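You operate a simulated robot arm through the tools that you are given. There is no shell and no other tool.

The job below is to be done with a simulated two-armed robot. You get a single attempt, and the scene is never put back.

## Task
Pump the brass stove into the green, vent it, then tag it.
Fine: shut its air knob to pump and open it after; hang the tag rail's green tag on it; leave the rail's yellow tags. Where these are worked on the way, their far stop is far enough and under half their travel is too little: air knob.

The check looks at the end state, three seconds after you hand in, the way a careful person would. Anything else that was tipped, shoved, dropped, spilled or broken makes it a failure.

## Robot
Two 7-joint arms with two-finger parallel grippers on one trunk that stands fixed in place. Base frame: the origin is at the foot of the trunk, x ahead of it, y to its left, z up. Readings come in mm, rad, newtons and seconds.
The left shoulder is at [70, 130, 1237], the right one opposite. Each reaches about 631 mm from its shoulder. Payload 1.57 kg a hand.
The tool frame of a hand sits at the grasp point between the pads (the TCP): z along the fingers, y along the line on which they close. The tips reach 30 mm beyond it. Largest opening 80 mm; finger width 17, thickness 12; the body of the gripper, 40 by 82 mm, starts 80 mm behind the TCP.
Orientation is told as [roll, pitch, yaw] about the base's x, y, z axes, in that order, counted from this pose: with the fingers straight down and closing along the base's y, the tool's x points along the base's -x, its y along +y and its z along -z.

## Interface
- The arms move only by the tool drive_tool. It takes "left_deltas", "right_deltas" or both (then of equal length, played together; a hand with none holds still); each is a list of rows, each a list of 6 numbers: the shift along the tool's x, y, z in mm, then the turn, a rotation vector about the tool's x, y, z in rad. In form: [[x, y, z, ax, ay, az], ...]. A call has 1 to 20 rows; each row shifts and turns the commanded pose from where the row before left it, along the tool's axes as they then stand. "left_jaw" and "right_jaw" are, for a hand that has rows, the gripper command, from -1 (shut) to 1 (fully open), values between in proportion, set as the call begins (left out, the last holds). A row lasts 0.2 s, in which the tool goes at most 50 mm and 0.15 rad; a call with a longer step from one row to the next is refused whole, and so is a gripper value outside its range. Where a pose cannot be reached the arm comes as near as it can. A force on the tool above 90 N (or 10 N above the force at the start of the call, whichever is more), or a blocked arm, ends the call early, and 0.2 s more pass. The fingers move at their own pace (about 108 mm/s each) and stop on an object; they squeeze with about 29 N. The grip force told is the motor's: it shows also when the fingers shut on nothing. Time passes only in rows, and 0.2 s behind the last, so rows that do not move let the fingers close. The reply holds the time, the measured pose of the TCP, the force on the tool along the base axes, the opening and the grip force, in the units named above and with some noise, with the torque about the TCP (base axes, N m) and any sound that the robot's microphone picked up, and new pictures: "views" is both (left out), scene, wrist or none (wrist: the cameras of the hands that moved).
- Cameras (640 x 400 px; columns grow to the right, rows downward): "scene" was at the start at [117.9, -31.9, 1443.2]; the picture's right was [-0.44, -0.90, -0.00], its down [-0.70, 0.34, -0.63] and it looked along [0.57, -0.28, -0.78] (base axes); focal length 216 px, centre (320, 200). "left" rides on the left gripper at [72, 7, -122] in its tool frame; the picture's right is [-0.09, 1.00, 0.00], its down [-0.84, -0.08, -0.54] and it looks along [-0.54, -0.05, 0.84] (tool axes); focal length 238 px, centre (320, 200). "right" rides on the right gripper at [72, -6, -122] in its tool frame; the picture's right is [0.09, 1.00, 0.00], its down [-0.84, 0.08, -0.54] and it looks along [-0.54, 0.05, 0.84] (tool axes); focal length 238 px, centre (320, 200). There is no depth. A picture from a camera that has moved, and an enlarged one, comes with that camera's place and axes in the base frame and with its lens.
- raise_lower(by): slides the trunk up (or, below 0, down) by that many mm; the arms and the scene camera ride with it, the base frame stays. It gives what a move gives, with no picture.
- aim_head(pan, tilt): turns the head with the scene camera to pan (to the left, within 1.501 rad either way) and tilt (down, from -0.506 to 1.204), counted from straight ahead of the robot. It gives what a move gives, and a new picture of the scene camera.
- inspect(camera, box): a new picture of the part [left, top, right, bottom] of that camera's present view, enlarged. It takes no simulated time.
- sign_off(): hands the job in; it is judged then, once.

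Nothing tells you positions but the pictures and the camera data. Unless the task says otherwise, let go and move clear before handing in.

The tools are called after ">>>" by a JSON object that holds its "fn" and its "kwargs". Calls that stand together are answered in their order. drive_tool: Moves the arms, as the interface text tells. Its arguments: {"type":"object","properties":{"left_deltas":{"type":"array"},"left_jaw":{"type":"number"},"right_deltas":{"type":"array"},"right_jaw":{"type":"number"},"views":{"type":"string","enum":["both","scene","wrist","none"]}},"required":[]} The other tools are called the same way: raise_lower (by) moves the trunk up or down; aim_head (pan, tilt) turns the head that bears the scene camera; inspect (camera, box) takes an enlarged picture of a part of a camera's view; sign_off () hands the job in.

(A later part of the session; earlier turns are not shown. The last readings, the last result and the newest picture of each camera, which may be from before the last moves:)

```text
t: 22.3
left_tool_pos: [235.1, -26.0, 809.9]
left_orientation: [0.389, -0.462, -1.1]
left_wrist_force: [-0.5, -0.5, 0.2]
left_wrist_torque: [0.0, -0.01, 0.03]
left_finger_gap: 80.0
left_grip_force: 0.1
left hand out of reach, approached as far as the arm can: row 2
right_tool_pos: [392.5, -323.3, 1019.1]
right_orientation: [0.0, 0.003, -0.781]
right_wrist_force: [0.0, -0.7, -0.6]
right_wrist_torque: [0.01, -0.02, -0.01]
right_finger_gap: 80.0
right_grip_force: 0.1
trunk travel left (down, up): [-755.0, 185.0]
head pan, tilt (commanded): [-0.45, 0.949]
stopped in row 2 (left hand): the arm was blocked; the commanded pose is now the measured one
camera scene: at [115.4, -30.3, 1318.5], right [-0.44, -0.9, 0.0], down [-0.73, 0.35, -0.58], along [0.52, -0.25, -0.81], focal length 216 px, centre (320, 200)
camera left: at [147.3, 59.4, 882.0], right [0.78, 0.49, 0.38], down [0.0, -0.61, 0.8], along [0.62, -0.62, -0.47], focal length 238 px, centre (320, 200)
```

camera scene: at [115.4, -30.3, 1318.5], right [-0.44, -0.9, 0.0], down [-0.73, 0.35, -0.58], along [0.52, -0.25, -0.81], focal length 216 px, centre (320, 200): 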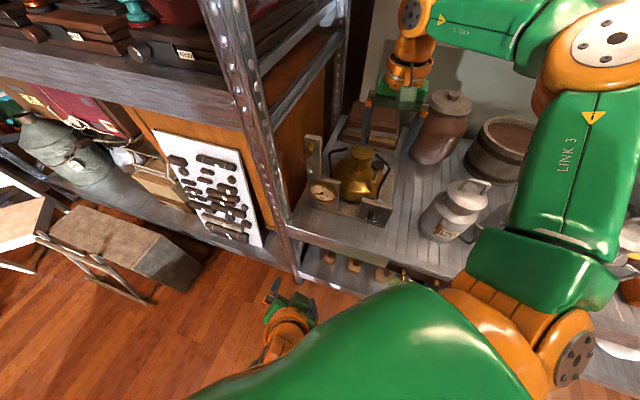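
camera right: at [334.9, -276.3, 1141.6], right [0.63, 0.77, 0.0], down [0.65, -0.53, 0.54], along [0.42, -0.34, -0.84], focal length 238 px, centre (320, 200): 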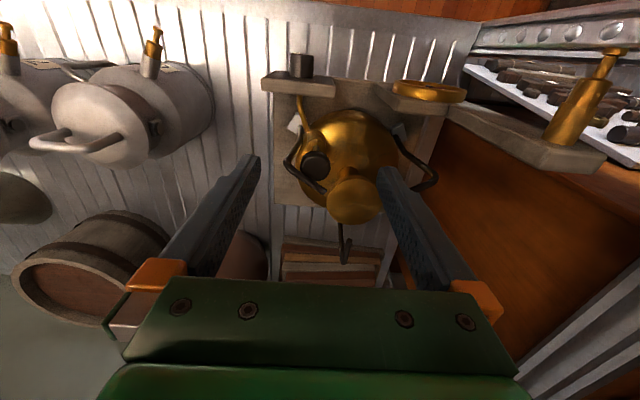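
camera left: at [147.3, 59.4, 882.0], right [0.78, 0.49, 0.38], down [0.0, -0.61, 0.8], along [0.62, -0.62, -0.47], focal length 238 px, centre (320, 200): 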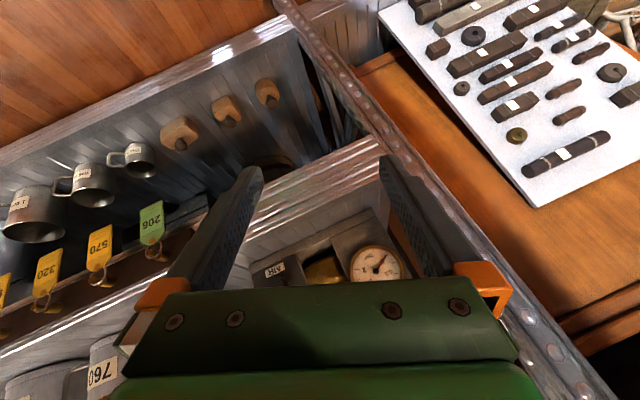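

The left arm is folded tightly under the shoulder. I'll unfold it by moving the hand out into the open floor space to the front-left.

>>> {"fn": "drive_tool", "kwargs": {"left_deltas": [[12.8, 33.3, -1.1, 0, 0, 0], [12.8, 33.3, -1.1, 0, 0, 0], [12.8, 33.3, -1.1, 0, 0, 0], [12.8, 33.3, -1.1, 0, 0, 0], [12.8, 33.3, -1.1, 0, 0, 0], [12.8, 33.3, -1.1, 0, 0, 0], [0, 0, 0, 0, 0, 0]]}}

```text
t: 23.9
left_tool_pos: [349.2, 152.0, 848.5]
left_orientation: [0.387, -0.465, -1.098]
left_wrist_force: [-0.8, 0.9, -0.3]
left_wrist_torque: [0.0, -0.01, 0.0]
left_finger_gap: 80.2
left_grip_force: 0.0
right_tool_pos: [392.3, -322.1, 1019.0]
right_orientation: [0.0, 0.001, -0.779]
right_wrist_force: [-0.1, 0.4, 0.4]
right_wrist_torque: [0.01, -0.01, 0.02]
right_finger_gap: 80.2
right_grip_force: 0.1
trunk travel left (down, up): [-755.0, 185.0]
head pan, tilt (commanded): [-0.45, 0.949]
camera scene: at [114.9, -30.0, 1318.6], right [-0.44, -0.9, 0.0], down [-0.73, 0.35, -0.58], along [0.52, -0.25, -0.81], focal length 216 px, centre (320, 200)
camera left: at [261.1, 238.2, 920.1], right [0.78, 0.49, 0.38], down [0.0, -0.6, 0.8], along [0.62, -0.63, -0.47], focal length 238 px, centre (320, 200)
```

scene: 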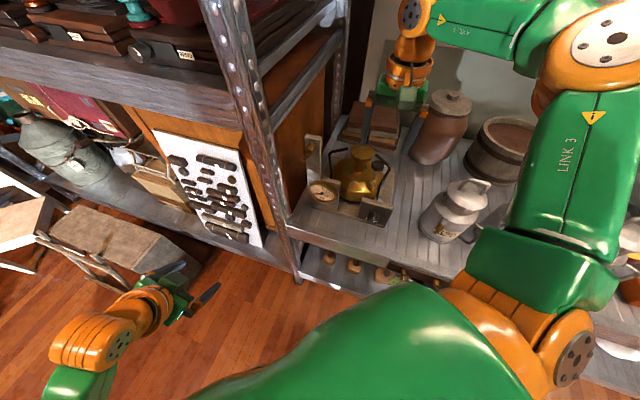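
left: 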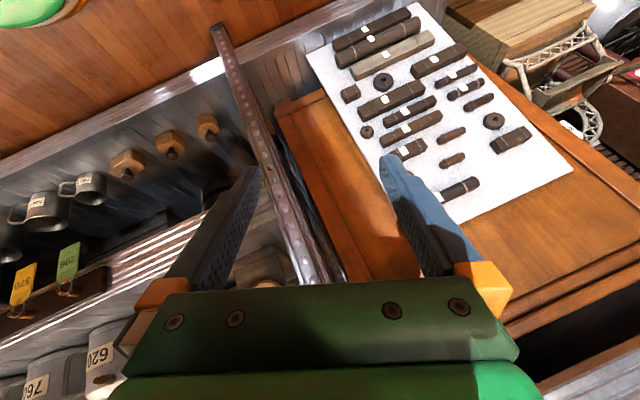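

The left arm is free again and out of the way. Now I'll draw the right hand back out over the shelf edge and pitch it forward toward the knob.

>>> {"fn": "drive_tool", "kwargs": {"right_deltas": [[41, -6, 0, 0, 0, 0], [41, -6, 0, 0, 0, 0], [41, -6, 0, 0, 0, 0], [41, -6, 0, 0, 0, 0], [41, -6, 0, 0, 0, 0], [0, 0, 0, 0, -0.13, 0], [0, 0, 0, 0, -0.13, 0], [0, 0, 0, 0, -0.13, 0], [0, 0, 0, 0, -0.13, 0], [0, 0, 0, 0, -0.13, 0], [0, 0, 0, 0, -0.13, 0], [0, 0, 0, 0, 0, 0]], "right_jaw": 0.0}}

```text
t: 26.5
left_tool_pos: [348.6, 151.9, 848.5]
left_orientation: [0.387, -0.464, -1.1]
left_wrist_force: [0.9, 0.2, -0.7]
left_wrist_torque: [-0.03, -0.01, 0.03]
left_finger_gap: 80.0
left_grip_force: 0.0
right_tool_pos: [275.8, -189.8, 1073.2]
right_orientation: [0.006, -0.779, -0.783]
right_wrist_force: [0.0, 0.3, 0.7]
right_wrist_torque: [0.0, -0.01, 0.02]
right_finger_gap: 39.8
right_grip_force: 0.1
right hand out of reach, approached as far as the arm can: row 7, 8, 9, 10, 11
trunk travel left (down, up): [-755.0, 185.0]
head pan, tilt (commanded): [-0.45, 0.949]
camera scene: at [114.0, -29.6, 1318.6], right [-0.44, -0.9, 0.0], down [-0.73, 0.35, -0.58], along [0.52, -0.25, -0.81], focal length 216 px, centre (320, 200)
camera right: at [171.9, -98.6, 1110.1], right [0.65, 0.75, -0.06], down [0.2, -0.1, 0.97], along [0.73, -0.65, -0.22], focal length 238 px, centre (320, 200)
```

scene: 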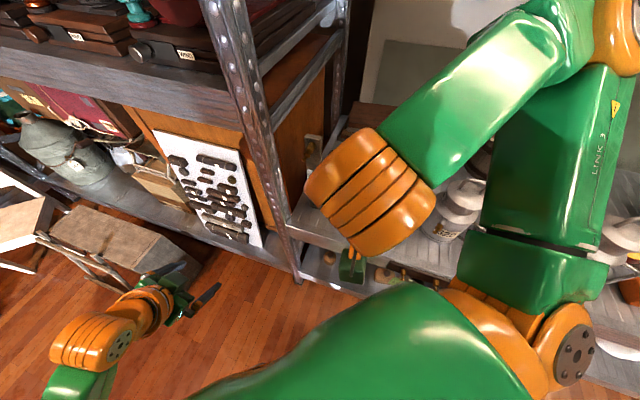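
right: 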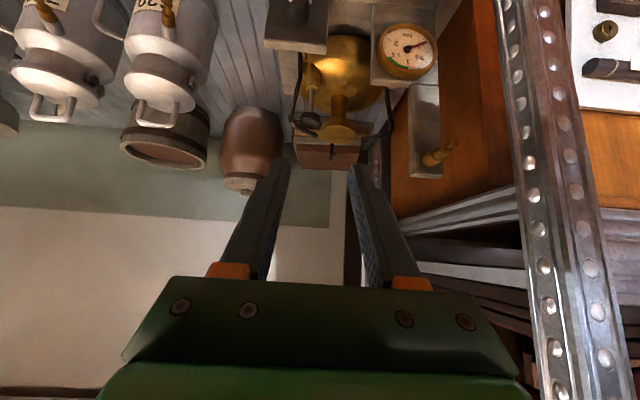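

>>> {"fn": "drive_tool", "kwargs": {"right_deltas": [[23.3, -5.7, 31.3, 0, 0, 0], [23.3, -5.7, 31.3, 0, 0, 0], [23.3, -5.7, 31.3, 0, 0, 0], [23.3, -5.7, 31.3, 0, 0, 0], [23.3, -5.7, 31.3, 0, 0, 0], [0, 0, 0, 0, 0, 0]]}}

```text
t: 27.9
left_tool_pos: [349.3, 152.4, 847.5]
left_orientation: [0.387, -0.464, -1.098]
left_wrist_force: [0.4, 0.6, -0.1]
left_wrist_torque: [0.0, 0.01, -0.03]
left_finger_gap: 80.0
left_grip_force: 0.1
right_tool_pos: [330.5, -228.8, 910.3]
right_orientation: [0.001, -0.777, -0.781]
right_wrist_force: [-0.2, -0.2, -0.8]
right_wrist_torque: [0.02, 0.0, -0.01]
right_finger_gap: 40.1
right_grip_force: 0.2
right hand out of reach, approached as far as the arm can: row 1, 2, 3, 4, 5
trunk travel left (down, up): [-755.0, 185.0]
head pan, tilt (commanded): [-0.45, 0.949]
camera scene: at [114.9, -29.2, 1318.6], right [-0.43, -0.9, 0.0], down [-0.73, 0.35, -0.58], along [0.52, -0.25, -0.81], focal length 216 px, centre (320, 200)
camera right: at [227.9, -138.1, 947.0], right [0.65, 0.76, -0.06], down [0.21, -0.1, 0.97], along [0.73, -0.65, -0.22], focal length 238 px, centre (320, 200)
```

scene: 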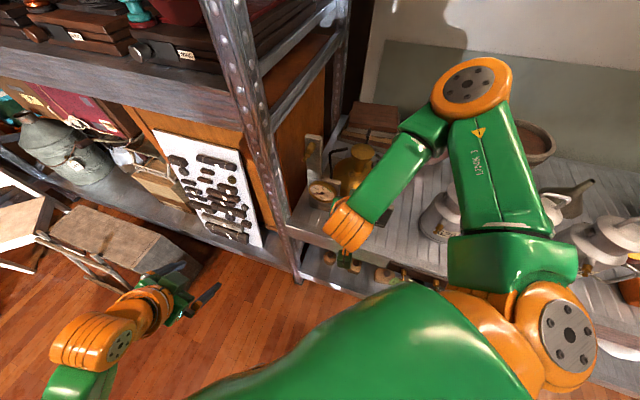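
right: 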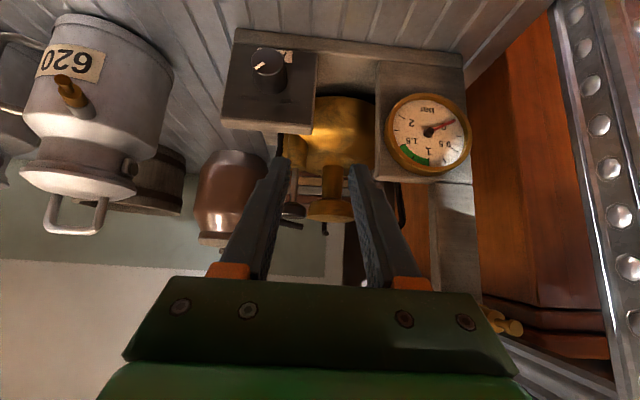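

The right arm's elbow stands over the shelf, so it can't point level at the knob, though the left arm with its elbow front-left could. I'll look at how the left arm stands now.

>>> {"fn": "aim_head", "kwargs": {"pan": 0.3, "tilt": 0.95}}

```text
t: 29.0
left_tool_pos: [349.7, 152.6, 848.9]
left_orientation: [0.386, -0.464, -1.099]
left_wrist_force: [-0.2, 0.3, 0.3]
left_wrist_torque: [-0.02, 0.01, 0.01]
left_finger_gap: 80.3
left_grip_force: 0.1
right_tool_pos: [331.4, -228.9, 909.8]
right_orientation: [0.0, -0.777, -0.78]
right_wrist_force: [0.0, 0.8, -0.1]
right_wrist_torque: [-0.02, 0.02, 0.03]
right_finger_gap: 40.2
right_grip_force: 0.0
trunk travel left (down, up): [-755.0, 185.0]
head pan, tilt (commanded): [0.3, 0.949]
camera scene: at [119.1, 23.5, 1318.5], right [0.3, -0.96, 0.0], down [-0.78, -0.24, -0.58], along [0.56, 0.17, -0.81], focal length 216 px, centre (320, 200)
```

scene: 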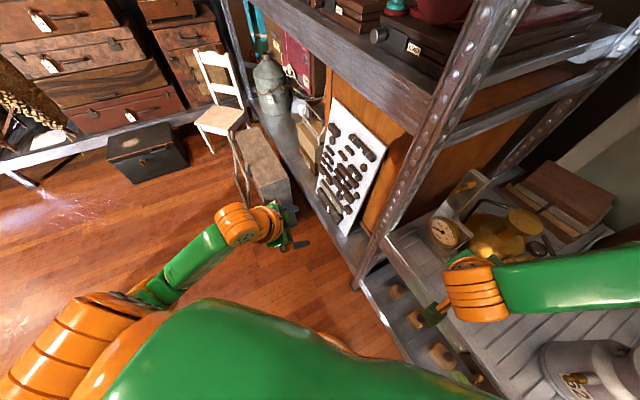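

The left arm's elbow hangs low. I'll straighten the left hand to fingers-down in the open, and send the right hand back above the stove.

>>> {"fn": "drive_tool", "kwargs": {"left_deltas": [[0, 0, 0, 0.0094, 0.0615, -0.0981], [0, 0, 0, 0.0094, 0.0615, -0.0981], [0, 0, 0, 0.0094, 0.0615, -0.0981], [0, 0, 0, 0.0094, 0.0615, -0.0981], [0, 0, 0, 0.0094, 0.0615, -0.0981], [0, 0, 0, 0.0094, 0.0615, -0.0981], [0, 0, 0, 0.0094, 0.0615, -0.0981], [0, 0, 0, 0.0094, 0.0615, -0.0981], [0, 0, 0, 0.0094, 0.0615, -0.0981], [0, 0, 0, 0.0094, 0.0615, -0.0981], [0, 0, 0, 0, 0, 0]], "right_deltas": [[-34, -5.7, -11.8, 0, 0, 0], [-34, -5.7, -11.8, 0, 0, 0], [-34, -5.7, -11.8, 0, 0, 0], [-34, -5.7, -11.8, 0, 0, 0], [0, 0, 0, 0, 0.13, 0], [0, 0, 0, 0, 0.13, 0], [0, 0, 0, 0, 0.13, 0], [0, 0, 0, 0, 0.13, 0], [0, 0, 0, 0, 0.13, 0], [0, 0, 0, 0, 0.13, 0], [0, 0, 0, 0, 0, 0]], "views": "scene"}}

```text
t: 31.4
left_tool_pos: [351.1, 149.9, 848.4]
left_orientation: [-0.008, 0.004, 0.005]
left_wrist_force: [0.7, -0.4, 0.2]
left_wrist_torque: [-0.01, -0.01, 0.03]
left_finger_gap: 80.0
left_grip_force: 0.1
right_tool_pos: [363.4, -290.2, 1040.0]
right_orientation: [0.0, 0.001, -0.78]
right_wrist_force: [-0.4, 0.9, 0.0]
right_wrist_torque: [0.01, -0.05, -0.03]
right_finger_gap: 39.9
right_grip_force: 0.1
right hand out of reach, approached as far as the arm can: row 1
trunk travel left (down, up): [-755.0, 185.0]
head pan, tilt (commanded): [0.3, 0.949]
camera scene: at [118.8, 23.7, 1318.6], right [0.3, -0.96, 0.0], down [-0.78, -0.24, -0.58], along [0.56, 0.17, -0.81], focal length 216 px, centre (320, 200)
```

scene: 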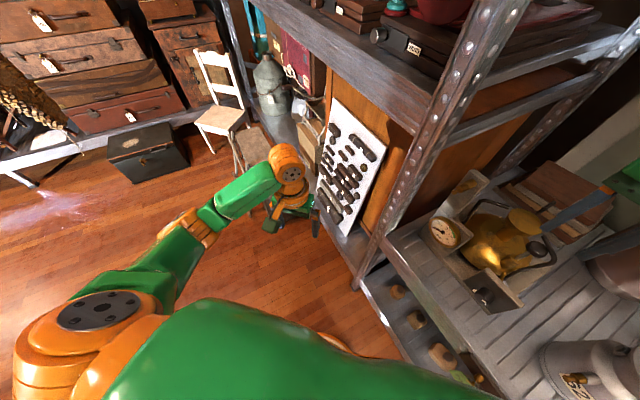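

The left arm is now well extended with its elbow level. I'll turn it toward the shelf and carry it to a place in front of the stove, keeping the elbow out to the left.

>>> {"fn": "drive_tool", "kwargs": {"left_deltas": [[0, 0, 0, 0, 0, 0.131], [0, 0, 0, 0, 0, 0.131], [0, 0, 0, 0, 0, 0.131], [0, 0, 0, 0, 0, 0.131], [0, 0, 0, 0, 0, 0.131], [0, 0, 0, 0, 0, 0.131], [-18.7, -30.8, -22, 0, 0, 0], [-18.7, -30.8, -22, 0, 0, 0], [-18.7, -30.8, -22, 0, 0, 0], [-18.7, -30.8, -22, 0, 0, 0], [-18.7, -30.8, -22, 0, 0, 0], [-18.7, -30.8, -22, 0, 0, 0], [0, 0, 0, 0, 0, 0]], "views": "scene"}}

```text
t: 34.2
left_tool_pos: [300.2, -57.6, 979.8]
left_orientation: [-0.009, 0.0, -0.783]
left_wrist_force: [-0.8, -0.4, 0.3]
left_wrist_torque: [-0.05, 0.02, 0.0]
left_finger_gap: 79.9
left_grip_force: 0.1
right_tool_pos: [364.0, -289.4, 1039.7]
right_orientation: [-0.001, -0.001, -0.778]
right_wrist_force: [0.8, -0.2, 0.0]
right_wrist_torque: [-0.01, -0.01, 0.02]
right_finger_gap: 40.4
right_grip_force: 0.0
trunk travel left (down, up): [-755.0, 185.0]
head pan, tilt (commanded): [0.3, 0.949]
camera scene: at [119.4, 24.1, 1318.5], right [0.3, -0.96, 0.0], down [-0.78, -0.24, -0.58], along [0.56, 0.17, -0.81], focal length 216 px, centre (320, 200)
```

scene: 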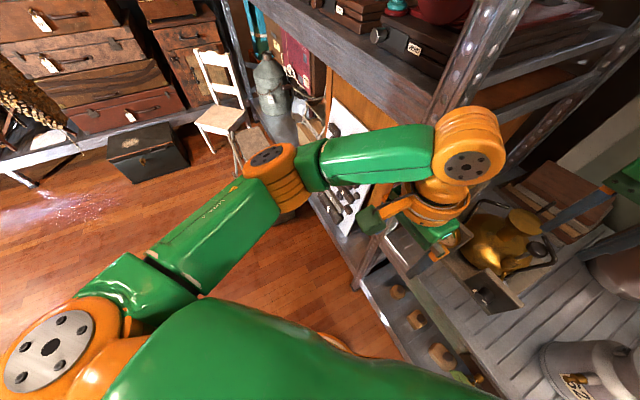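

>>> {"fn": "drive_tool", "kwargs": {"left_deltas": [[-10, -18, 32, 0, 0, 0], [-10, -18, 32, 0, 0, 0], [-10, -18, 32, 0, 0, 0], [-10, -18, 34, 0, 0, 0], [-3.9, -6.5, 5.4, 0, -0.131, 0], [-3.2, -6.5, 5.9, 0, -0.131, 0], [-2.4, -6.5, 6.2, 0, -0.131, 0], [-1.5, -6.5, 6.5, 0, -0.131, 0], [-0.7, -6.5, 6.6, 0, -0.131, 0], [0.2, -6.5, 6.7, 0, -0.131, 0], [1.1, -6.5, 6.6, 0, -0.131, 0], [0, 0, 0, 0, 0, 0]], "left_jaw": 0.0}}

```text
t: 36.8
left_tool_pos: [267.3, -179.6, 830.2]
left_orientation: [-0.011, -0.919, -0.775]
left_wrist_force: [0.1, 0.4, 0.8]
left_wrist_torque: [-0.01, 0.01, 0.0]
left_finger_gap: 40.2
left_grip_force: 0.2
left hand out of reach, approached as far as the arm can: row 4
right_tool_pos: [363.2, -290.7, 1041.2]
right_orientation: [0.002, 0.003, -0.778]
right_wrist_force: [-1.3, -0.6, -0.3]
right_wrist_torque: [-0.03, 0.02, -0.02]
right_finger_gap: 40.0
right_grip_force: 0.0
trunk travel left (down, up): [-755.0, 185.0]
head pan, tilt (commanded): [0.3, 0.949]
camera scene: at [119.3, 23.4, 1318.5], right [0.3, -0.96, 0.0], down [-0.78, -0.24, -0.58], along [0.56, 0.17, -0.81], focal length 216 px, centre (320, 200)
camera left: at [171.9, -75.3, 848.5], right [0.74, 0.67, 0.07], down [0.0, -0.1, 0.99], along [0.67, -0.74, -0.08], focal length 238 px, centre (320, 200)
```

scene: 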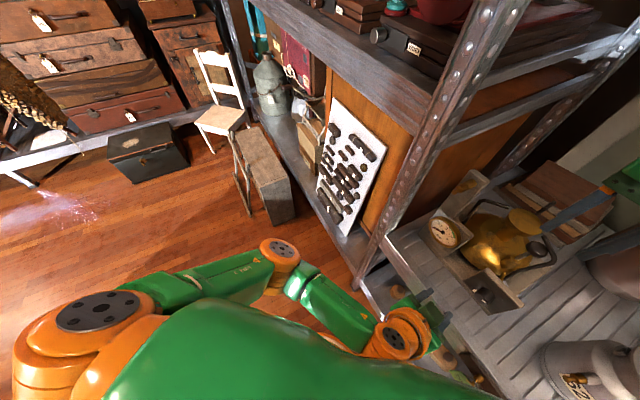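
left: 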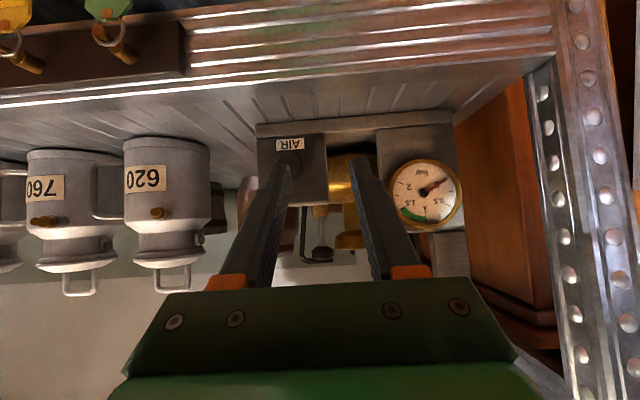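

The left arm is now pitching forward with its elbow out front-left, without trouble. I'll finish the pitch to horizontal and settle at the standoff in front of the knob.

>>> {"fn": "drive_tool", "kwargs": {"left_deltas": [[4.25, -8.2, 9.3, 0, -0.1304, 0], [5.4, -8.2, 8.6, 0, -0.1304, 0], [6.5, -8.2, 7.9, 0, -0.1304, 0], [7.5, -8.2, 6.9, 0, -0.1304, 0], [8.3, -8.2, 5.9, 0, -0.1304, 0], [0, 0, 0, 0, 0, 0]]}}

```text
t: 38.1
left_tool_pos: [279.4, -142.2, 725.0]
left_orientation: [0.766, -1.365, -1.489]
left_wrist_force: [-0.7, -0.4, 0.9]
left_wrist_torque: [0.01, 0.03, -0.06]
left_finger_gap: 39.8
left_grip_force: 0.0
left hand out of reach, approached as far as the arm can: row 5
right_tool_pos: [363.0, -290.4, 1041.1]
right_orientation: [0.001, -0.001, -0.781]
right_wrist_force: [0.5, -0.5, 0.0]
right_wrist_torque: [0.02, -0.01, -0.03]
right_finger_gap: 39.8
right_grip_force: 0.0
trunk travel left (down, up): [-755.0, 185.0]
head pan, tilt (commanded): [0.3, 0.949]
stopped in row 6 (left hand): the arm was blocked; the commanded pose is now the measured one
camera scene: at [118.9, 24.3, 1318.6], right [0.3, -0.96, 0.0], down [-0.78, -0.24, -0.58], along [0.56, 0.17, -0.81], focal length 216 px, centre (320, 200)
camera left: at [191.3, -42.9, 674.3], right [0.66, 0.71, 0.23], down [-0.44, 0.12, 0.89], along [0.6, -0.69, 0.4], focal length 238 px, centre (320, 200)
```

scene: 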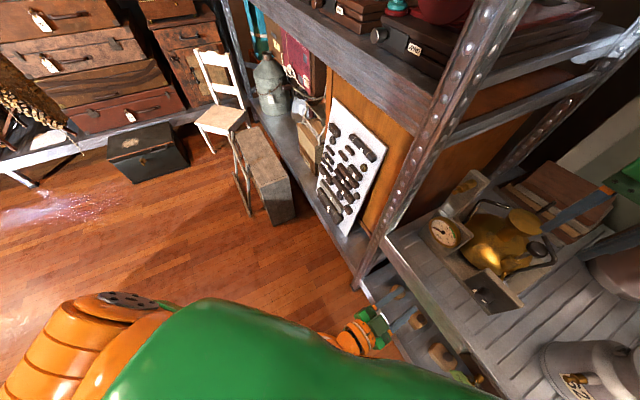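
left: 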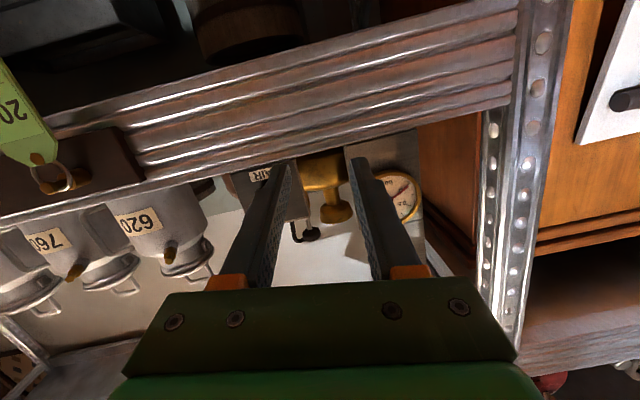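

The level pose forces the left arm into a bad fold, so I'll change method. I'll grip the knob with the hand pitched 45° and swing the hand around the knob's axis, the wrist going from above to the left. First I'll unfold the left arm and raise the right hand so the trunk can come down a little.

>>> {"fn": "drive_tool", "kwargs": {"left_deltas": [[-8, 34.6, -19.1, 0, 0, 0], [-8, 34.6, -19.1, 0, 0, 0], [-8, 34.6, -19.1, 0, 0, 0], [-8, 34.6, -19.1, 0, 0, 0], [-8, 34.6, -19.1, 0, 0, 0], [-8, 34.6, -19.1, 0, 0, 0], [-8, 34.6, -19.1, 0, 0, 0], [-8, 34.6, -19.1, 0, 0, 0], [0, 0, 0, 0.0136, 0.1286, -0.0058], [0, 0, 0, 0.0136, 0.1286, -0.0058], [0, 0, 0, 0.0136, 0.1286, -0.0058], [0, 0, 0, 0.0136, 0.1286, -0.0058], [0, 0, 0, 0.0136, 0.1286, -0.0058], [0, 0, 0, 0.0136, 0.1286, -0.0058], [0, 0, 0, 0.0136, 0.1286, -0.0058], [0, 0, 0, 0.0136, 0.1286, -0.0058], [0, 0, 0, 0.0136, 0.1286, -0.0058], [0, 0, 0, 0.0136, 0.1286, -0.0058], [0, 0, 0, 0.0136, 0.1286, -0.0058], [0, 0, 0, 0, 0, 0]], "right_deltas": [[0, 0, -6.5, 0, 0, 0], [0, 0, -6.5, 0, 0, 0], [0, 0, -6.5, 0, 0, 0], [0, 0, -6.5, 0, 0, 0], [0, 0, -6.5, 0, 0, 0], [0, 0, -6.5, 0, 0, 0], [0, 0, -6.5, 0, 0, 0], [0, 0, -6.5, 0, 0, 0], [0, 0, -6.5, 0, 0, 0], [0, 0, -6.5, 0, 0, 0], [0, 0, -6.5, 0, 0, 0], [0, 0, -6.5, 0, 0, 0], [0, 0, -6.5, 0, 0, 0], [0, 0, -6.5, 0, 0, 0], [0, 0, -6.5, 0, 0, 0], [0, 0, -6.5, 0, 0, 0], [0, 0, -6.5, 0, 0, 0], [0, 0, -6.5, 0, 0, 0], [0, 0, -6.5, 0, 0, 0], [0, 0, -6.5, 0, 0, 0]], "views": "scene"}}

```text
t: 42.3
left_tool_pos: [351.9, 145.5, 851.8]
left_orientation: [0.016, -0.106, -0.77]
left_wrist_force: [0.4, -0.4, -0.9]
left_wrist_torque: [0.02, -0.04, -0.02]
left_finger_gap: 39.8
left_grip_force: 0.1
left hand out of reach, approached as far as the arm can: row 11, 12
right_tool_pos: [358.3, -289.3, 1163.4]
right_orientation: [0.003, -0.001, -0.776]
right_wrist_force: [0.3, 0.5, 0.7]
right_wrist_torque: [0.0, -0.06, 0.0]
right_finger_gap: 39.7
right_grip_force: 0.1
right hand out of reach, approached as far as the arm can: row 19, 20
trunk travel left (down, up): [-755.0, 185.0]
head pan, tilt (commanded): [0.3, 0.949]
camera scene: at [118.6, 23.9, 1318.6], right [0.3, -0.96, 0.0], down [-0.78, -0.24, -0.58], along [0.56, 0.17, -0.81], focal length 216 px, centre (320, 200)
```

scene: 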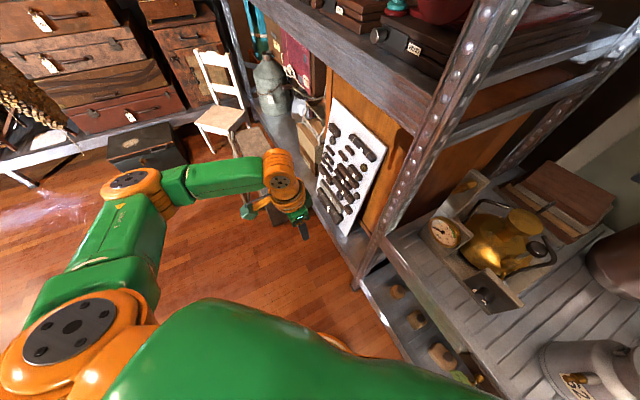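

The right arm's limit suggests the wrist sits about 210 mm behind the TCP and reaches about 418 mm from the shoulder. I'll raise the left hand, then lower the trunk 160 mm.

>>> {"fn": "drive_tool", "kwargs": {"left_deltas": [[0, 0, -40, 0, 0, 0], [0, 0, -40, 0, 0, 0], [0, 0, -40, 0, 0, 0], [0, 0, 0, 0, 0, 0]], "views": "none"}}

>>> {"fn": "raise_lower", "kwargs": {"by": -160}}

>>> {"fn": "aim_head", "kwargs": {"pan": -0.45, "tilt": 0.8}}

```text
t: 43.3
left_tool_pos: [341.5, 153.7, 971.6]
left_orientation: [0.013, -0.108, -0.771]
left_wrist_force: [0.2, -0.6, -0.1]
left_wrist_torque: [0.0, 0.02, 0.03]
left_finger_gap: 40.0
left_grip_force: 0.0
right_tool_pos: [356.3, -290.2, 1163.0]
right_orientation: [0.002, 0.0, -0.779]
right_wrist_force: [0.9, 0.5, 0.3]
right_wrist_torque: [-0.01, -0.02, -0.03]
right_finger_gap: 40.0
right_grip_force: 0.1
trunk travel left (down, up): [-755.0, 185.0]
head pan, tilt (commanded): [0.3, 0.949]
```

```text
t: 45.1
left_tool_pos: [341.3, 153.4, 811.8]
left_orientation: [0.018, -0.104, -0.768]
left_wrist_force: [-0.1, 0.4, -0.7]
left_wrist_torque: [-0.01, 0.02, 0.03]
left_finger_gap: 40.0
left_grip_force: 0.1
right_tool_pos: [358.1, -289.7, 1003.1]
right_orientation: [0.004, -0.002, -0.778]
right_wrist_force: [-0.2, 0.6, -1.1]
right_wrist_torque: [0.0, -0.01, -0.01]
right_finger_gap: 39.9
right_grip_force: 0.0
trunk travel left (down, up): [-595.0, 345.0]
head pan, tilt (commanded): [0.3, 0.949]
```

```text
t: 46.2
left_tool_pos: [341.4, 151.8, 811.8]
left_orientation: [0.018, -0.107, -0.769]
left_wrist_force: [-0.1, 0.1, 0.1]
left_wrist_torque: [0.0, 0.01, 0.01]
left_finger_gap: 40.0
left_grip_force: 0.0
right_tool_pos: [356.9, -289.9, 1002.4]
right_orientation: [0.002, -0.002, -0.778]
right_wrist_force: [-0.4, -0.1, 0.6]
right_wrist_torque: [-0.01, 0.02, 0.03]
right_finger_gap: 40.0
right_grip_force: 0.0
trunk travel left (down, up): [-595.0, 345.0]
head pan, tilt (commanded): [-0.45, 0.799]
camera scene: at [122.4, -32.9, 1170.0], right [-0.43, -0.9, 0.0], down [-0.65, 0.31, -0.7], along [0.63, -0.3, -0.72], focal length 216 px, centre (320, 200)
```

scene: 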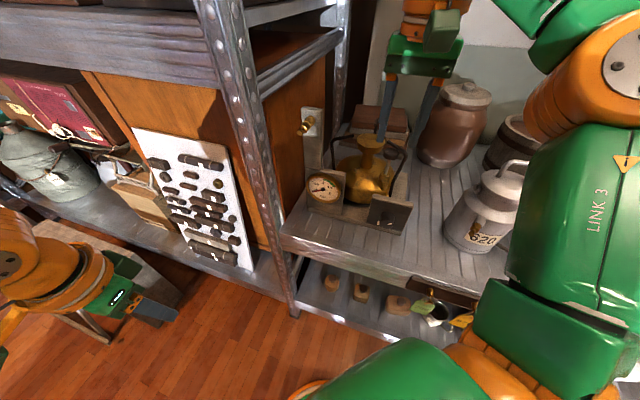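

>>> {"fn": "inspect", "kwargs": {"camera": "scene", "box": [290, 100, 420, 250]}}

>>> {"fn": "inspect", "kwargs": {"camera": "scene", "box": [360, 185, 420, 240]}}

>>> {"fn": "inspect", "kwargs": {"camera": "scene", "box": [390, 270, 490, 340]}}

```text
2.67 times, centred on (355, 175) of scene
camera zoom: at [122.4, -32.9, 1170.0], right [-0.43, -0.9, 0.0], down [-0.65, 0.31, -0.7], along [0.63, -0.3, -0.72], focal length 576 px, centre (227, 267)
```

zoom: 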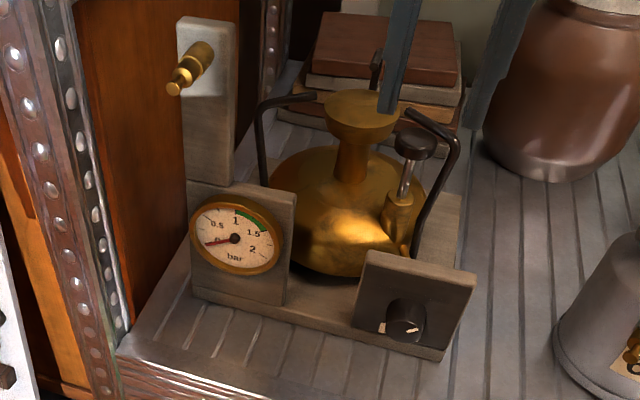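

```text
7.27 times, centred on (390, 212) of scene
camera zoom: at [122.4, -32.9, 1170.0], right [-0.43, -0.9, 0.0], down [-0.65, 0.31, -0.7], along [0.63, -0.3, -0.72], focal length 1571 px, centre (-189, 109)
```

zoom: 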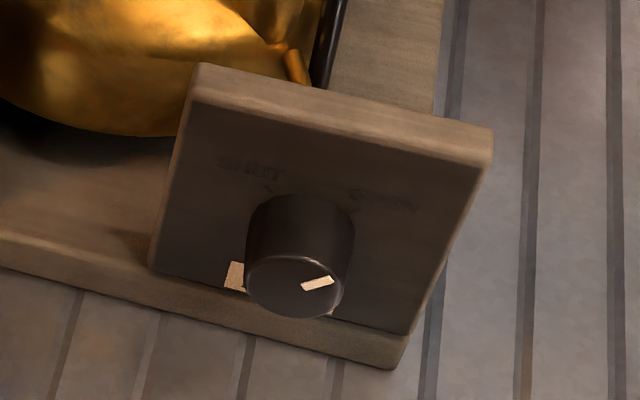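

```text
5.71 times, centred on (440, 305) of scene
camera zoom: at [122.4, -32.9, 1170.0], right [-0.43, -0.9, 0.0], down [-0.65, 0.31, -0.7], along [0.63, -0.3, -0.72], focal length 1234 px, centre (-366, -400)
```

zoom: 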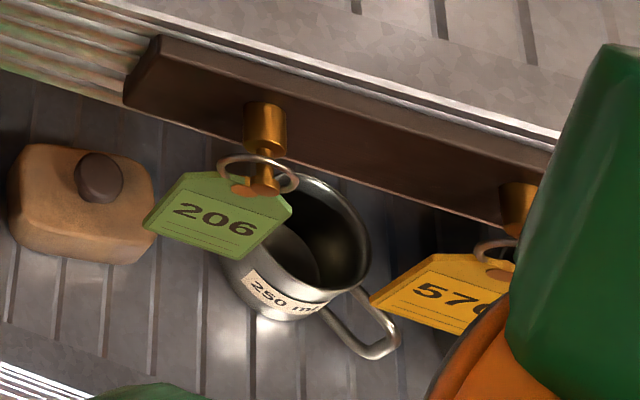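

Both cameras agree that the knob's face centre is at [328,-298,782], its axis level, about 25 mm deep, with SHUT about 90° counter-clockwise. I'll bring the left hand around at a 45° pitch to a point in front of the knob.

>>> {"fn": "drive_tool", "kwargs": {"left_deltas": [[-25.3, -31, -5.9, 0, 0, 0], [-25.3, -31, -5.9, 0, 0, 0], [-25.3, -31, -5.9, 0, -0.113, 0], [-25.7, -31, -3, 0, -0.113, 0], [-26, -31, 0, 0, -0.113, 0], [-25.8, -31, 2.9, 0, -0.113, 0], [-25.3, -31, 5.8, 0, -0.113, 0], [-24.5, -31, 8.5, 0, -0.113, 0], [0, 0, 0, 0, 0, 0]], "left_jaw": 0.1}}

```text
t: 48.2
left_tool_pos: [311.0, -161.8, 873.5]
left_orientation: [0.022, -0.785, -0.784]
left_wrist_force: [-0.2, 0.9, 0.0]
left_wrist_torque: [-0.04, 0.0, 0.0]
left_finger_gap: 44.3
left_grip_force: 0.1
right_tool_pos: [356.9, -289.5, 1004.1]
right_orientation: [0.002, -0.002, -0.778]
right_wrist_force: [0.1, 0.1, 0.7]
right_wrist_torque: [-0.04, -0.01, 0.0]
right_finger_gap: 40.1
right_grip_force: 0.1
trunk travel left (down, up): [-595.0, 345.0]
head pan, tilt (commanded): [-0.45, 0.799]
camera scene: at [122.5, -32.5, 1170.1], right [-0.43, -0.9, 0.0], down [-0.65, 0.31, -0.7], along [0.63, -0.3, -0.72], focal length 216 px, centre (320, 200)
camera left: at [216.7, -60.8, 909.7], right [0.74, 0.67, 0.08], down [0.08, -0.21, 0.97], along [0.67, -0.71, -0.21], focal length 238 px, centre (320, 200)
```

scene: 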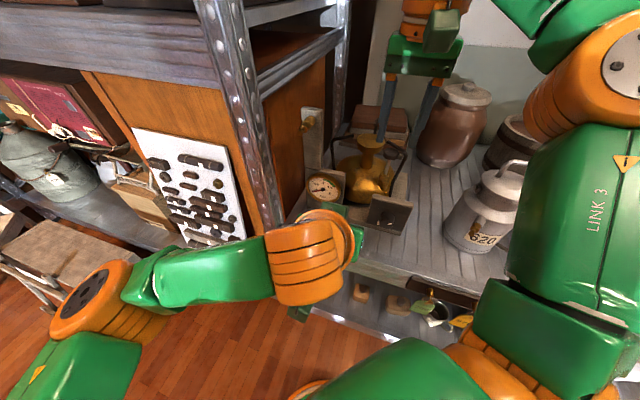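
left: 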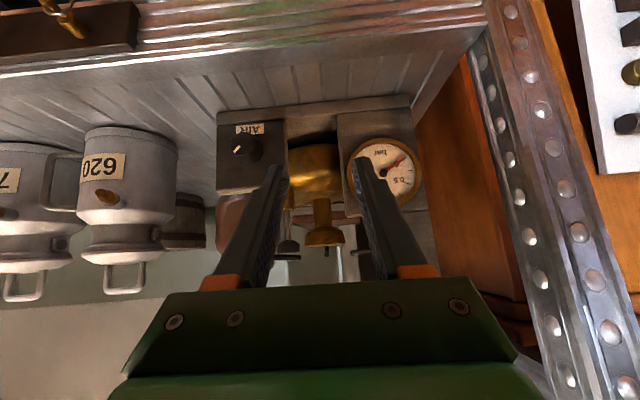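

>>> {"fn": "inspect", "kwargs": {"camera": "left", "box": [205, 95, 305, 195]}}

```text
4.00 times, centred on (255, 145) of left
camera zoom: at [216.7, -60.8, 909.7], right [0.74, 0.67, 0.08], down [0.08, -0.21, 0.97], along [0.67, -0.71, -0.21], focal length 953 px, centre (580, 420)
```

zoom: 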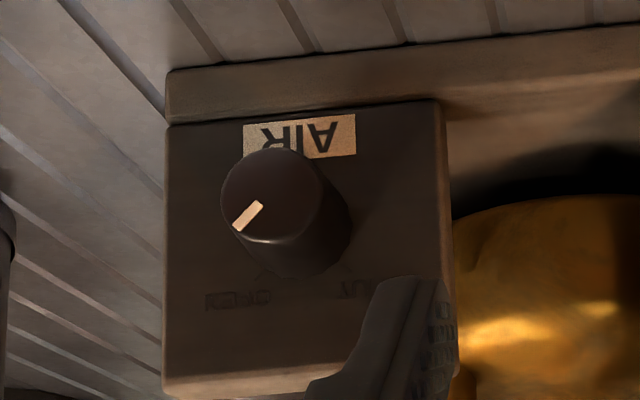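

>>> {"fn": "drive_tool", "kwargs": {"left_deltas": [[-6.2, -28.1, 22.9, 0, 0, 0], [-6.2, -28.1, 22.9, 0, 0, 0], [-6.2, -28.1, 22.9, 0, 0, 0], [0, 0, 0, 0, 0, 0]]}}

```text
t: 49.2
left_tool_pos: [305.9, -220.8, 848.0]
left_orientation: [0.025, -0.785, -0.785]
left_wrist_force: [0.5, -0.6, -0.8]
left_wrist_torque: [-0.02, 0.0, -0.04]
left_finger_gap: 44.1
left_grip_force: 0.1
left hand out of reach, approached as far as the arm can: row 2, 3
right_tool_pos: [357.4, -290.5, 1002.9]
right_orientation: [0.001, 0.0, -0.78]
right_wrist_force: [-1.1, -0.3, 0.2]
right_wrist_torque: [0.0, -0.03, -0.04]
right_finger_gap: 39.8
right_grip_force: 0.1
trunk travel left (down, up): [-595.0, 345.0]
head pan, tilt (commanded): [-0.45, 0.799]
camera scene: at [122.1, -33.5, 1170.1], right [-0.44, -0.9, 0.0], down [-0.65, 0.31, -0.7], along [0.63, -0.3, -0.72], focal length 216 px, centre (320, 200)
camera left: at [210.7, -119.8, 884.4], right [0.74, 0.67, 0.08], down [0.09, -0.21, 0.97], along [0.67, -0.71, -0.21], focal length 238 px, centre (320, 200)
```

scene: 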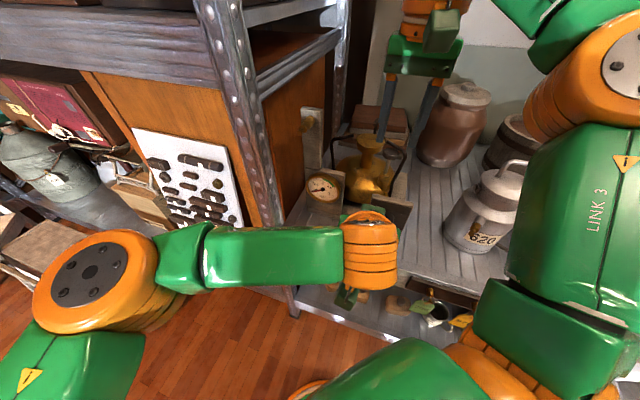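
left: 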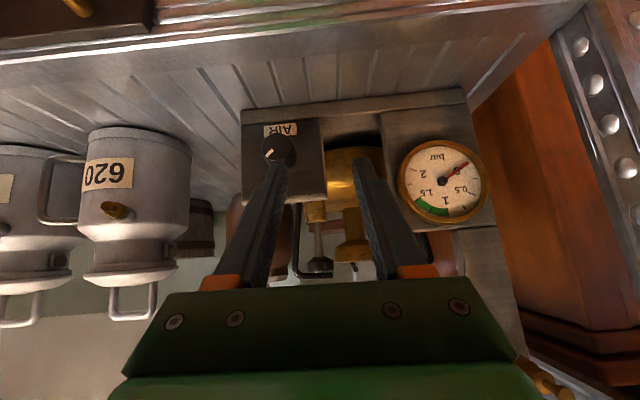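

At this angle the left arm can't reach further right. I'll swing the hand part-way around the knob's axis, wrist toward the left, which suits this arm better.

>>> {"fn": "drive_tool", "kwargs": {"left_deltas": [[0, 0, 0, 0.085, 0, -0.085], [0, 0, 0, 0.085, 0, -0.085], [0, 0, 0, 0.085, 0, -0.085], [0, 0, 0, 0.085, 0, -0.085], [0, 0, 0, 0.085, 0, -0.085], [-1.3, 2.5, 15.2, 0, 0, 0], [-1.3, 2.5, 15.2, 0, 0, 0], [0, 0, 0, 0, 0, 0]]}}

```text
t: 51.0
left_tool_pos: [317.8, -241.0, 831.0]
left_orientation: [-0.752, -0.63, -0.263]
left_wrist_force: [1.1, -0.1, 0.3]
left_wrist_torque: [-0.03, 0.05, 0.0]
left_finger_gap: 44.0
left_grip_force: 0.0
right_tool_pos: [358.0, -288.5, 1003.1]
right_orientation: [0.002, -0.002, -0.778]
right_wrist_force: [0.1, 0.6, -0.6]
right_wrist_torque: [-0.02, 0.0, 0.01]
right_finger_gap: 40.0
right_grip_force: 0.1
trunk travel left (down, up): [-595.0, 345.0]
head pan, tilt (commanded): [-0.45, 0.799]
camera scene: at [122.3, -32.9, 1170.1], right [-0.43, -0.9, 0.0], down [-0.65, 0.31, -0.7], along [0.63, -0.3, -0.72], focal length 216 px, centre (320, 200)
camera left: at [236.6, -127.0, 856.8], right [0.65, 0.58, -0.5], down [0.48, 0.2, 0.86], along [0.59, -0.79, -0.15], focal length 238 px, centre (320, 200)
```

scene: 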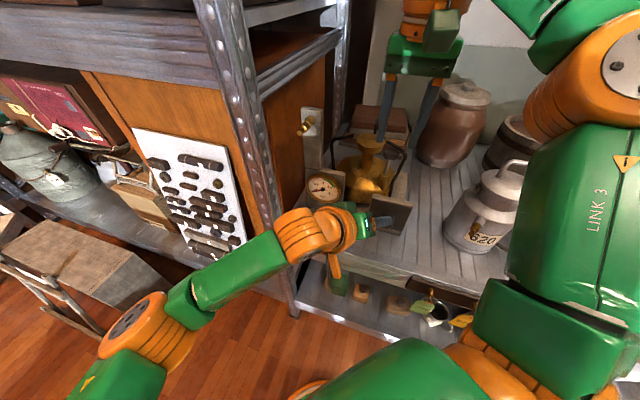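
left: 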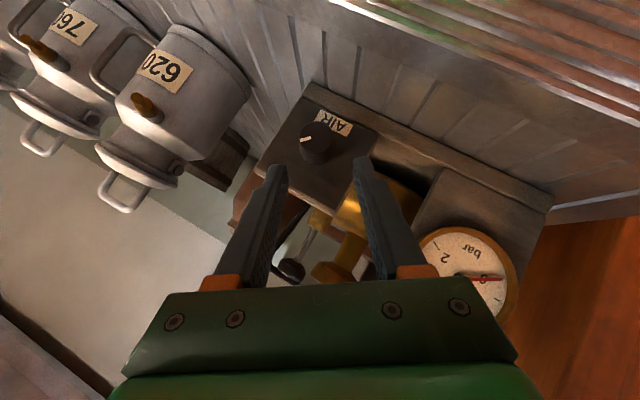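

The hand is centred on the knob, which sits between the open fingers. I'll advance about 59 mm along the fingers onto it.

>>> {"fn": "drive_tool", "kwargs": {"left_deltas": [[0, -0.3, 12, 0, 0, 0], [0, -0.3, 12, 0, 0, 0], [0, -0.3, 12, 0, 0, 0], [0, -0.3, 12, 0, 0, 0], [0, 0, 11, 0, 0, 0], [0, 0, 0, 0, 0, 0]]}}

```text
t: 52.4
left_tool_pos: [331.4, -288.3, 795.4]
left_orientation: [-0.751, -0.631, -0.262]
left_wrist_force: [-0.1, -0.5, 0.2]
left_wrist_torque: [0.02, 0.01, 0.0]
left_finger_gap: 43.9
left_grip_force: 0.1
right_tool_pos: [357.0, -289.3, 1002.6]
right_orientation: [0.002, -0.001, -0.78]
right_wrist_force: [-0.3, 0.4, -0.6]
right_wrist_torque: [0.0, 0.01, 0.01]
right_finger_gap: 39.8
right_grip_force: 0.0
trunk travel left (down, up): [-595.0, 345.0]
head pan, tilt (commanded): [-0.45, 0.799]
camera scene: at [122.2, -33.0, 1170.1], right [-0.43, -0.9, 0.0], down [-0.65, 0.31, -0.7], along [0.63, -0.3, -0.72], focal length 216 px, centre (320, 200)
camera left: at [249.8, -173.9, 823.2], right [0.65, 0.58, -0.5], down [0.48, 0.2, 0.86], along [0.59, -0.79, -0.15], focal length 238 px, centre (320, 200)
```

scene: 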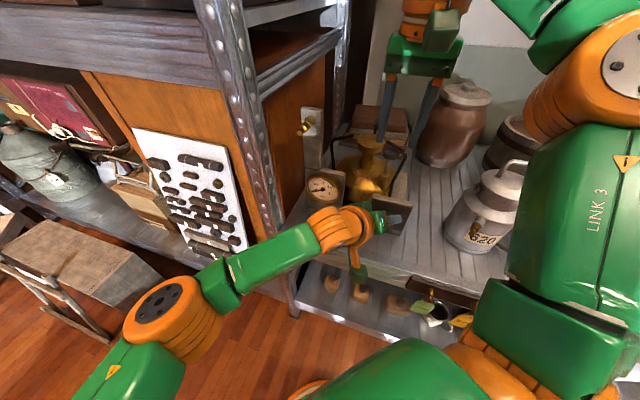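
left: 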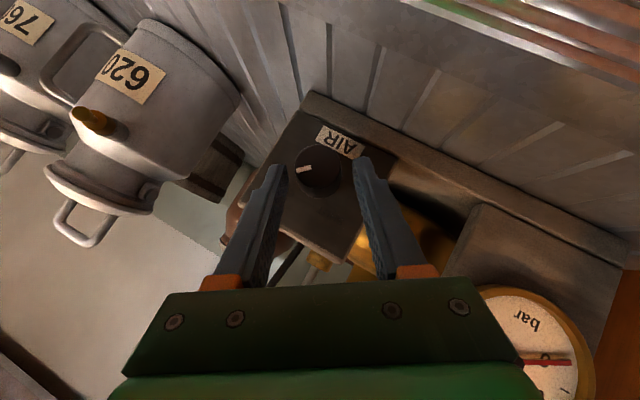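

>>> {"fn": "inspect", "kwargs": {"camera": "left", "box": [250, 110, 400, 260]}}

>>> {"fn": "inspect", "kwargs": {"camera": "scene", "box": [340, 170, 430, 260]}}

```text
2.67 times, centred on (325, 185) of left
camera zoom: at [249.8, -173.9, 823.2], right [0.65, 0.58, -0.5], down [0.48, 0.2, 0.86], along [0.59, -0.79, -0.15], focal length 636 px, centre (307, 240)
```

zoom: 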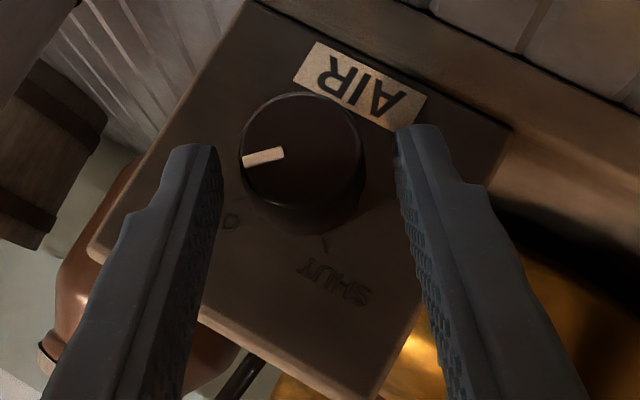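

```text
4.44 times, centred on (385, 215) of scene
camera zoom: at [122.2, -33.0, 1170.1], right [-0.43, -0.9, 0.0], down [-0.65, 0.31, -0.7], along [0.63, -0.3, -0.72], focal length 960 px, centre (31, 133)
```

zoom: 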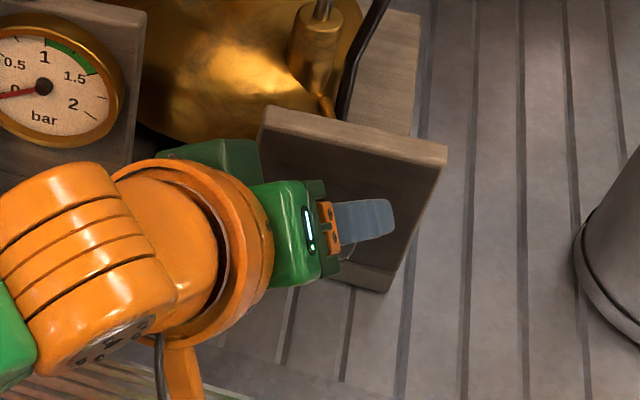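

The knob sits between the fingertips. I'll close the jaw on it.

>>> {"fn": "drive_tool", "kwargs": {"left_deltas": [[0, 0, 0, 0, 0, 0], [0, 0, 0, 0, 0, 0], [0, 0, 0, 0, 0, 0]], "left_jaw": -1, "views": "wrist"}}

```text
t: 53.2
left_tool_pos: [330.9, -288.3, 796.5]
left_orientation: [-0.75, -0.632, -0.264]
left_wrist_force: [1.5, -4.0, 7.7]
left_wrist_torque: [-0.14, 0.01, -0.13]
left_finger_gap: 30.7
left_grip_force: 40.0
right_tool_pos: [357.4, -290.2, 1003.4]
right_orientation: [0.002, -0.002, -0.781]
right_wrist_force: [1.0, -0.7, -0.1]
right_wrist_torque: [-0.01, 0.0, 0.0]
right_finger_gap: 40.2
right_grip_force: 0.0
trunk travel left (down, up): [-595.0, 345.0]
head pan, tilt (commanded): [-0.45, 0.799]
camera left: at [249.2, -174.4, 823.7], right [0.65, 0.58, -0.5], down [0.48, 0.2, 0.86], along [0.59, -0.79, -0.15], focal length 238 px, centre (320, 200)
```

left: 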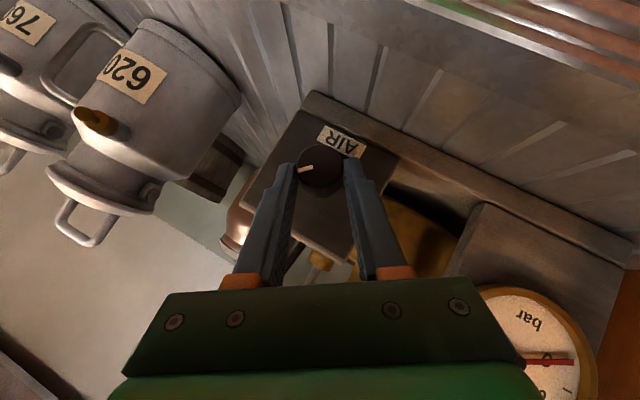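

The knob is gripped, with a 30.7 mm gap. I'll swing the hand counter-clockwise about the knob's axis, checking part-way.

>>> {"fn": "drive_tool", "kwargs": {"left_deltas": [[0.08, 2.0, 0.08, 0.084, 0, -0.0857], [0.08, 2.0, 0.08, 0.084, 0, -0.0857], [0.08, 2.0, 0.08, 0.084, 0, -0.0857], [0.08, 2.0, 0.08, 0.084, 0, -0.0857], [0.08, 2.0, 0.08, 0.084, 0, -0.0857], [0.08, 2.0, 0.08, 0.084, 0, -0.0857], [0, 0, 0, 0, 0, 0]]}}

```text
t: 54.8
left_tool_pos: [334.8, -283.5, 788.1]
left_orientation: [-1.372, -0.188, 0.005]
left_wrist_force: [-1.0, -10.5, 15.1]
left_wrist_torque: [-0.62, -0.17, 0.16]
left_finger_gap: 30.3
left_grip_force: 39.1
right_tool_pos: [355.4, -292.3, 1003.6]
right_orientation: [0.006, -0.001, -0.781]
right_wrist_force: [-0.7, 0.1, -0.2]
right_wrist_torque: [0.01, 0.03, 0.02]
right_finger_gap: 40.0
right_grip_force: 0.1
trunk travel left (down, up): [-595.0, 345.0]
head pan, tilt (commanded): [-0.45, 0.799]
camera scene: at [119.3, -34.8, 1170.4], right [-0.44, -0.9, 0.0], down [-0.64, 0.31, -0.7], along [0.63, -0.3, -0.72], focal length 216 px, centre (320, 200)
camera left: at [261.1, -161.6, 791.6], right [0.27, 0.2, -0.94], down [0.79, 0.52, 0.33], along [0.56, -0.83, -0.01], focal length 238 px, centre (320, 200)
```

scene: 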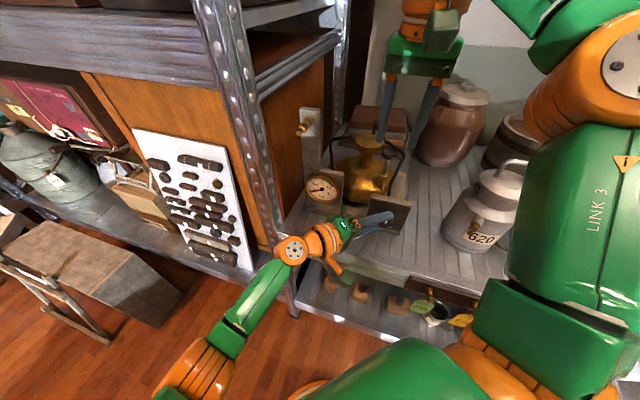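
left: 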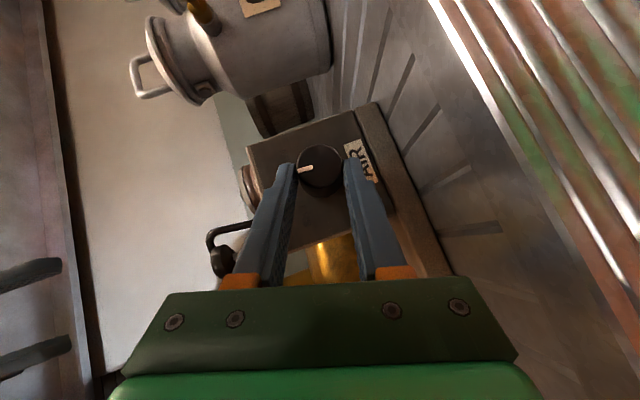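

The knob is turning with the hand, about 41° so far. I'll carry on toward the SHUT stop.

>>> {"fn": "drive_tool", "kwargs": {"left_deltas": [[0.08, 1.8, 0.08, 0.084, 0, -0.0857], [0.08, 1.8, 0.08, 0.084, 0, -0.0857], [0.08, 1.9, 0.08, 0.084, 0, -0.0857], [0.08, 2.0, 0.08, 0.084, 0, -0.0857], [0.08, 2.0, 0.08, 0.084, 0, -0.0857], [0, 0, 0, 0, 0, 0]]}}

```text
t: 56.2
left_tool_pos: [348.8, -260.9, 782.1]
left_orientation: [-1.784, 0.217, 0.032]
left_wrist_force: [28.9, -4.1, 35.3]
left_wrist_torque: [2.87, -0.92, -0.27]
left_finger_gap: 0.0
left_grip_force: 21.9
left hand out of reach, approached as far as the arm can: row 4, 5
right_tool_pos: [361.0, -286.9, 1002.8]
right_orientation: [-0.003, 0.002, -0.779]
right_wrist_force: [1.1, 0.2, 0.9]
right_wrist_torque: [-0.01, 0.0, 0.0]
right_finger_gap: 40.1
right_grip_force: 0.1
trunk travel left (down, up): [-595.0, 345.0]
head pan, tilt (commanded): [-0.45, 0.799]
camera scene: at [126.2, -31.0, 1170.3], right [-0.44, -0.9, 0.0], down [-0.65, 0.31, -0.7], along [0.63, -0.31, -0.72], focal length 216 px, centre (320, 200)
camera left: at [267.6, -144.7, 765.8], right [-0.11, -0.21, -0.97], down [0.79, 0.57, -0.22], along [0.6, -0.79, 0.1], focal length 238 px, centre (320, 200)
```

scene: 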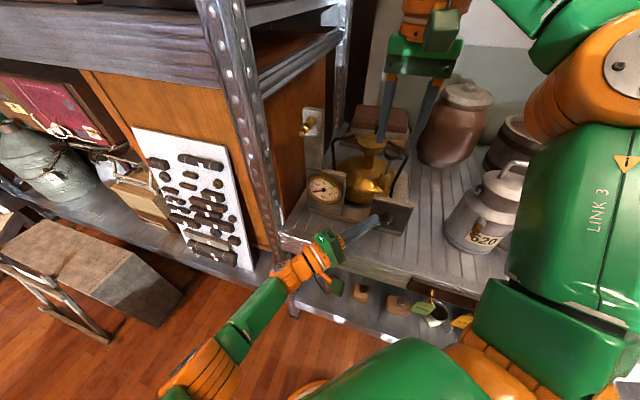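
left: 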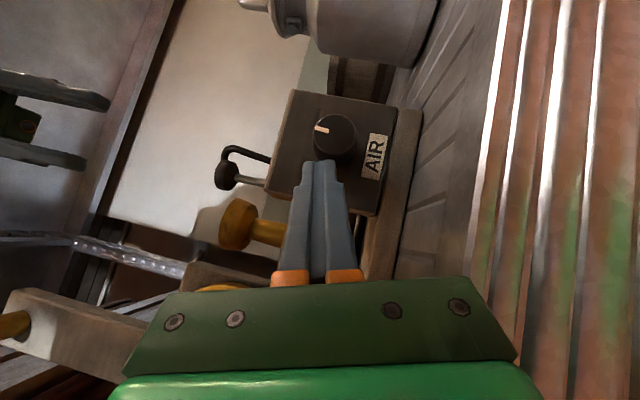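

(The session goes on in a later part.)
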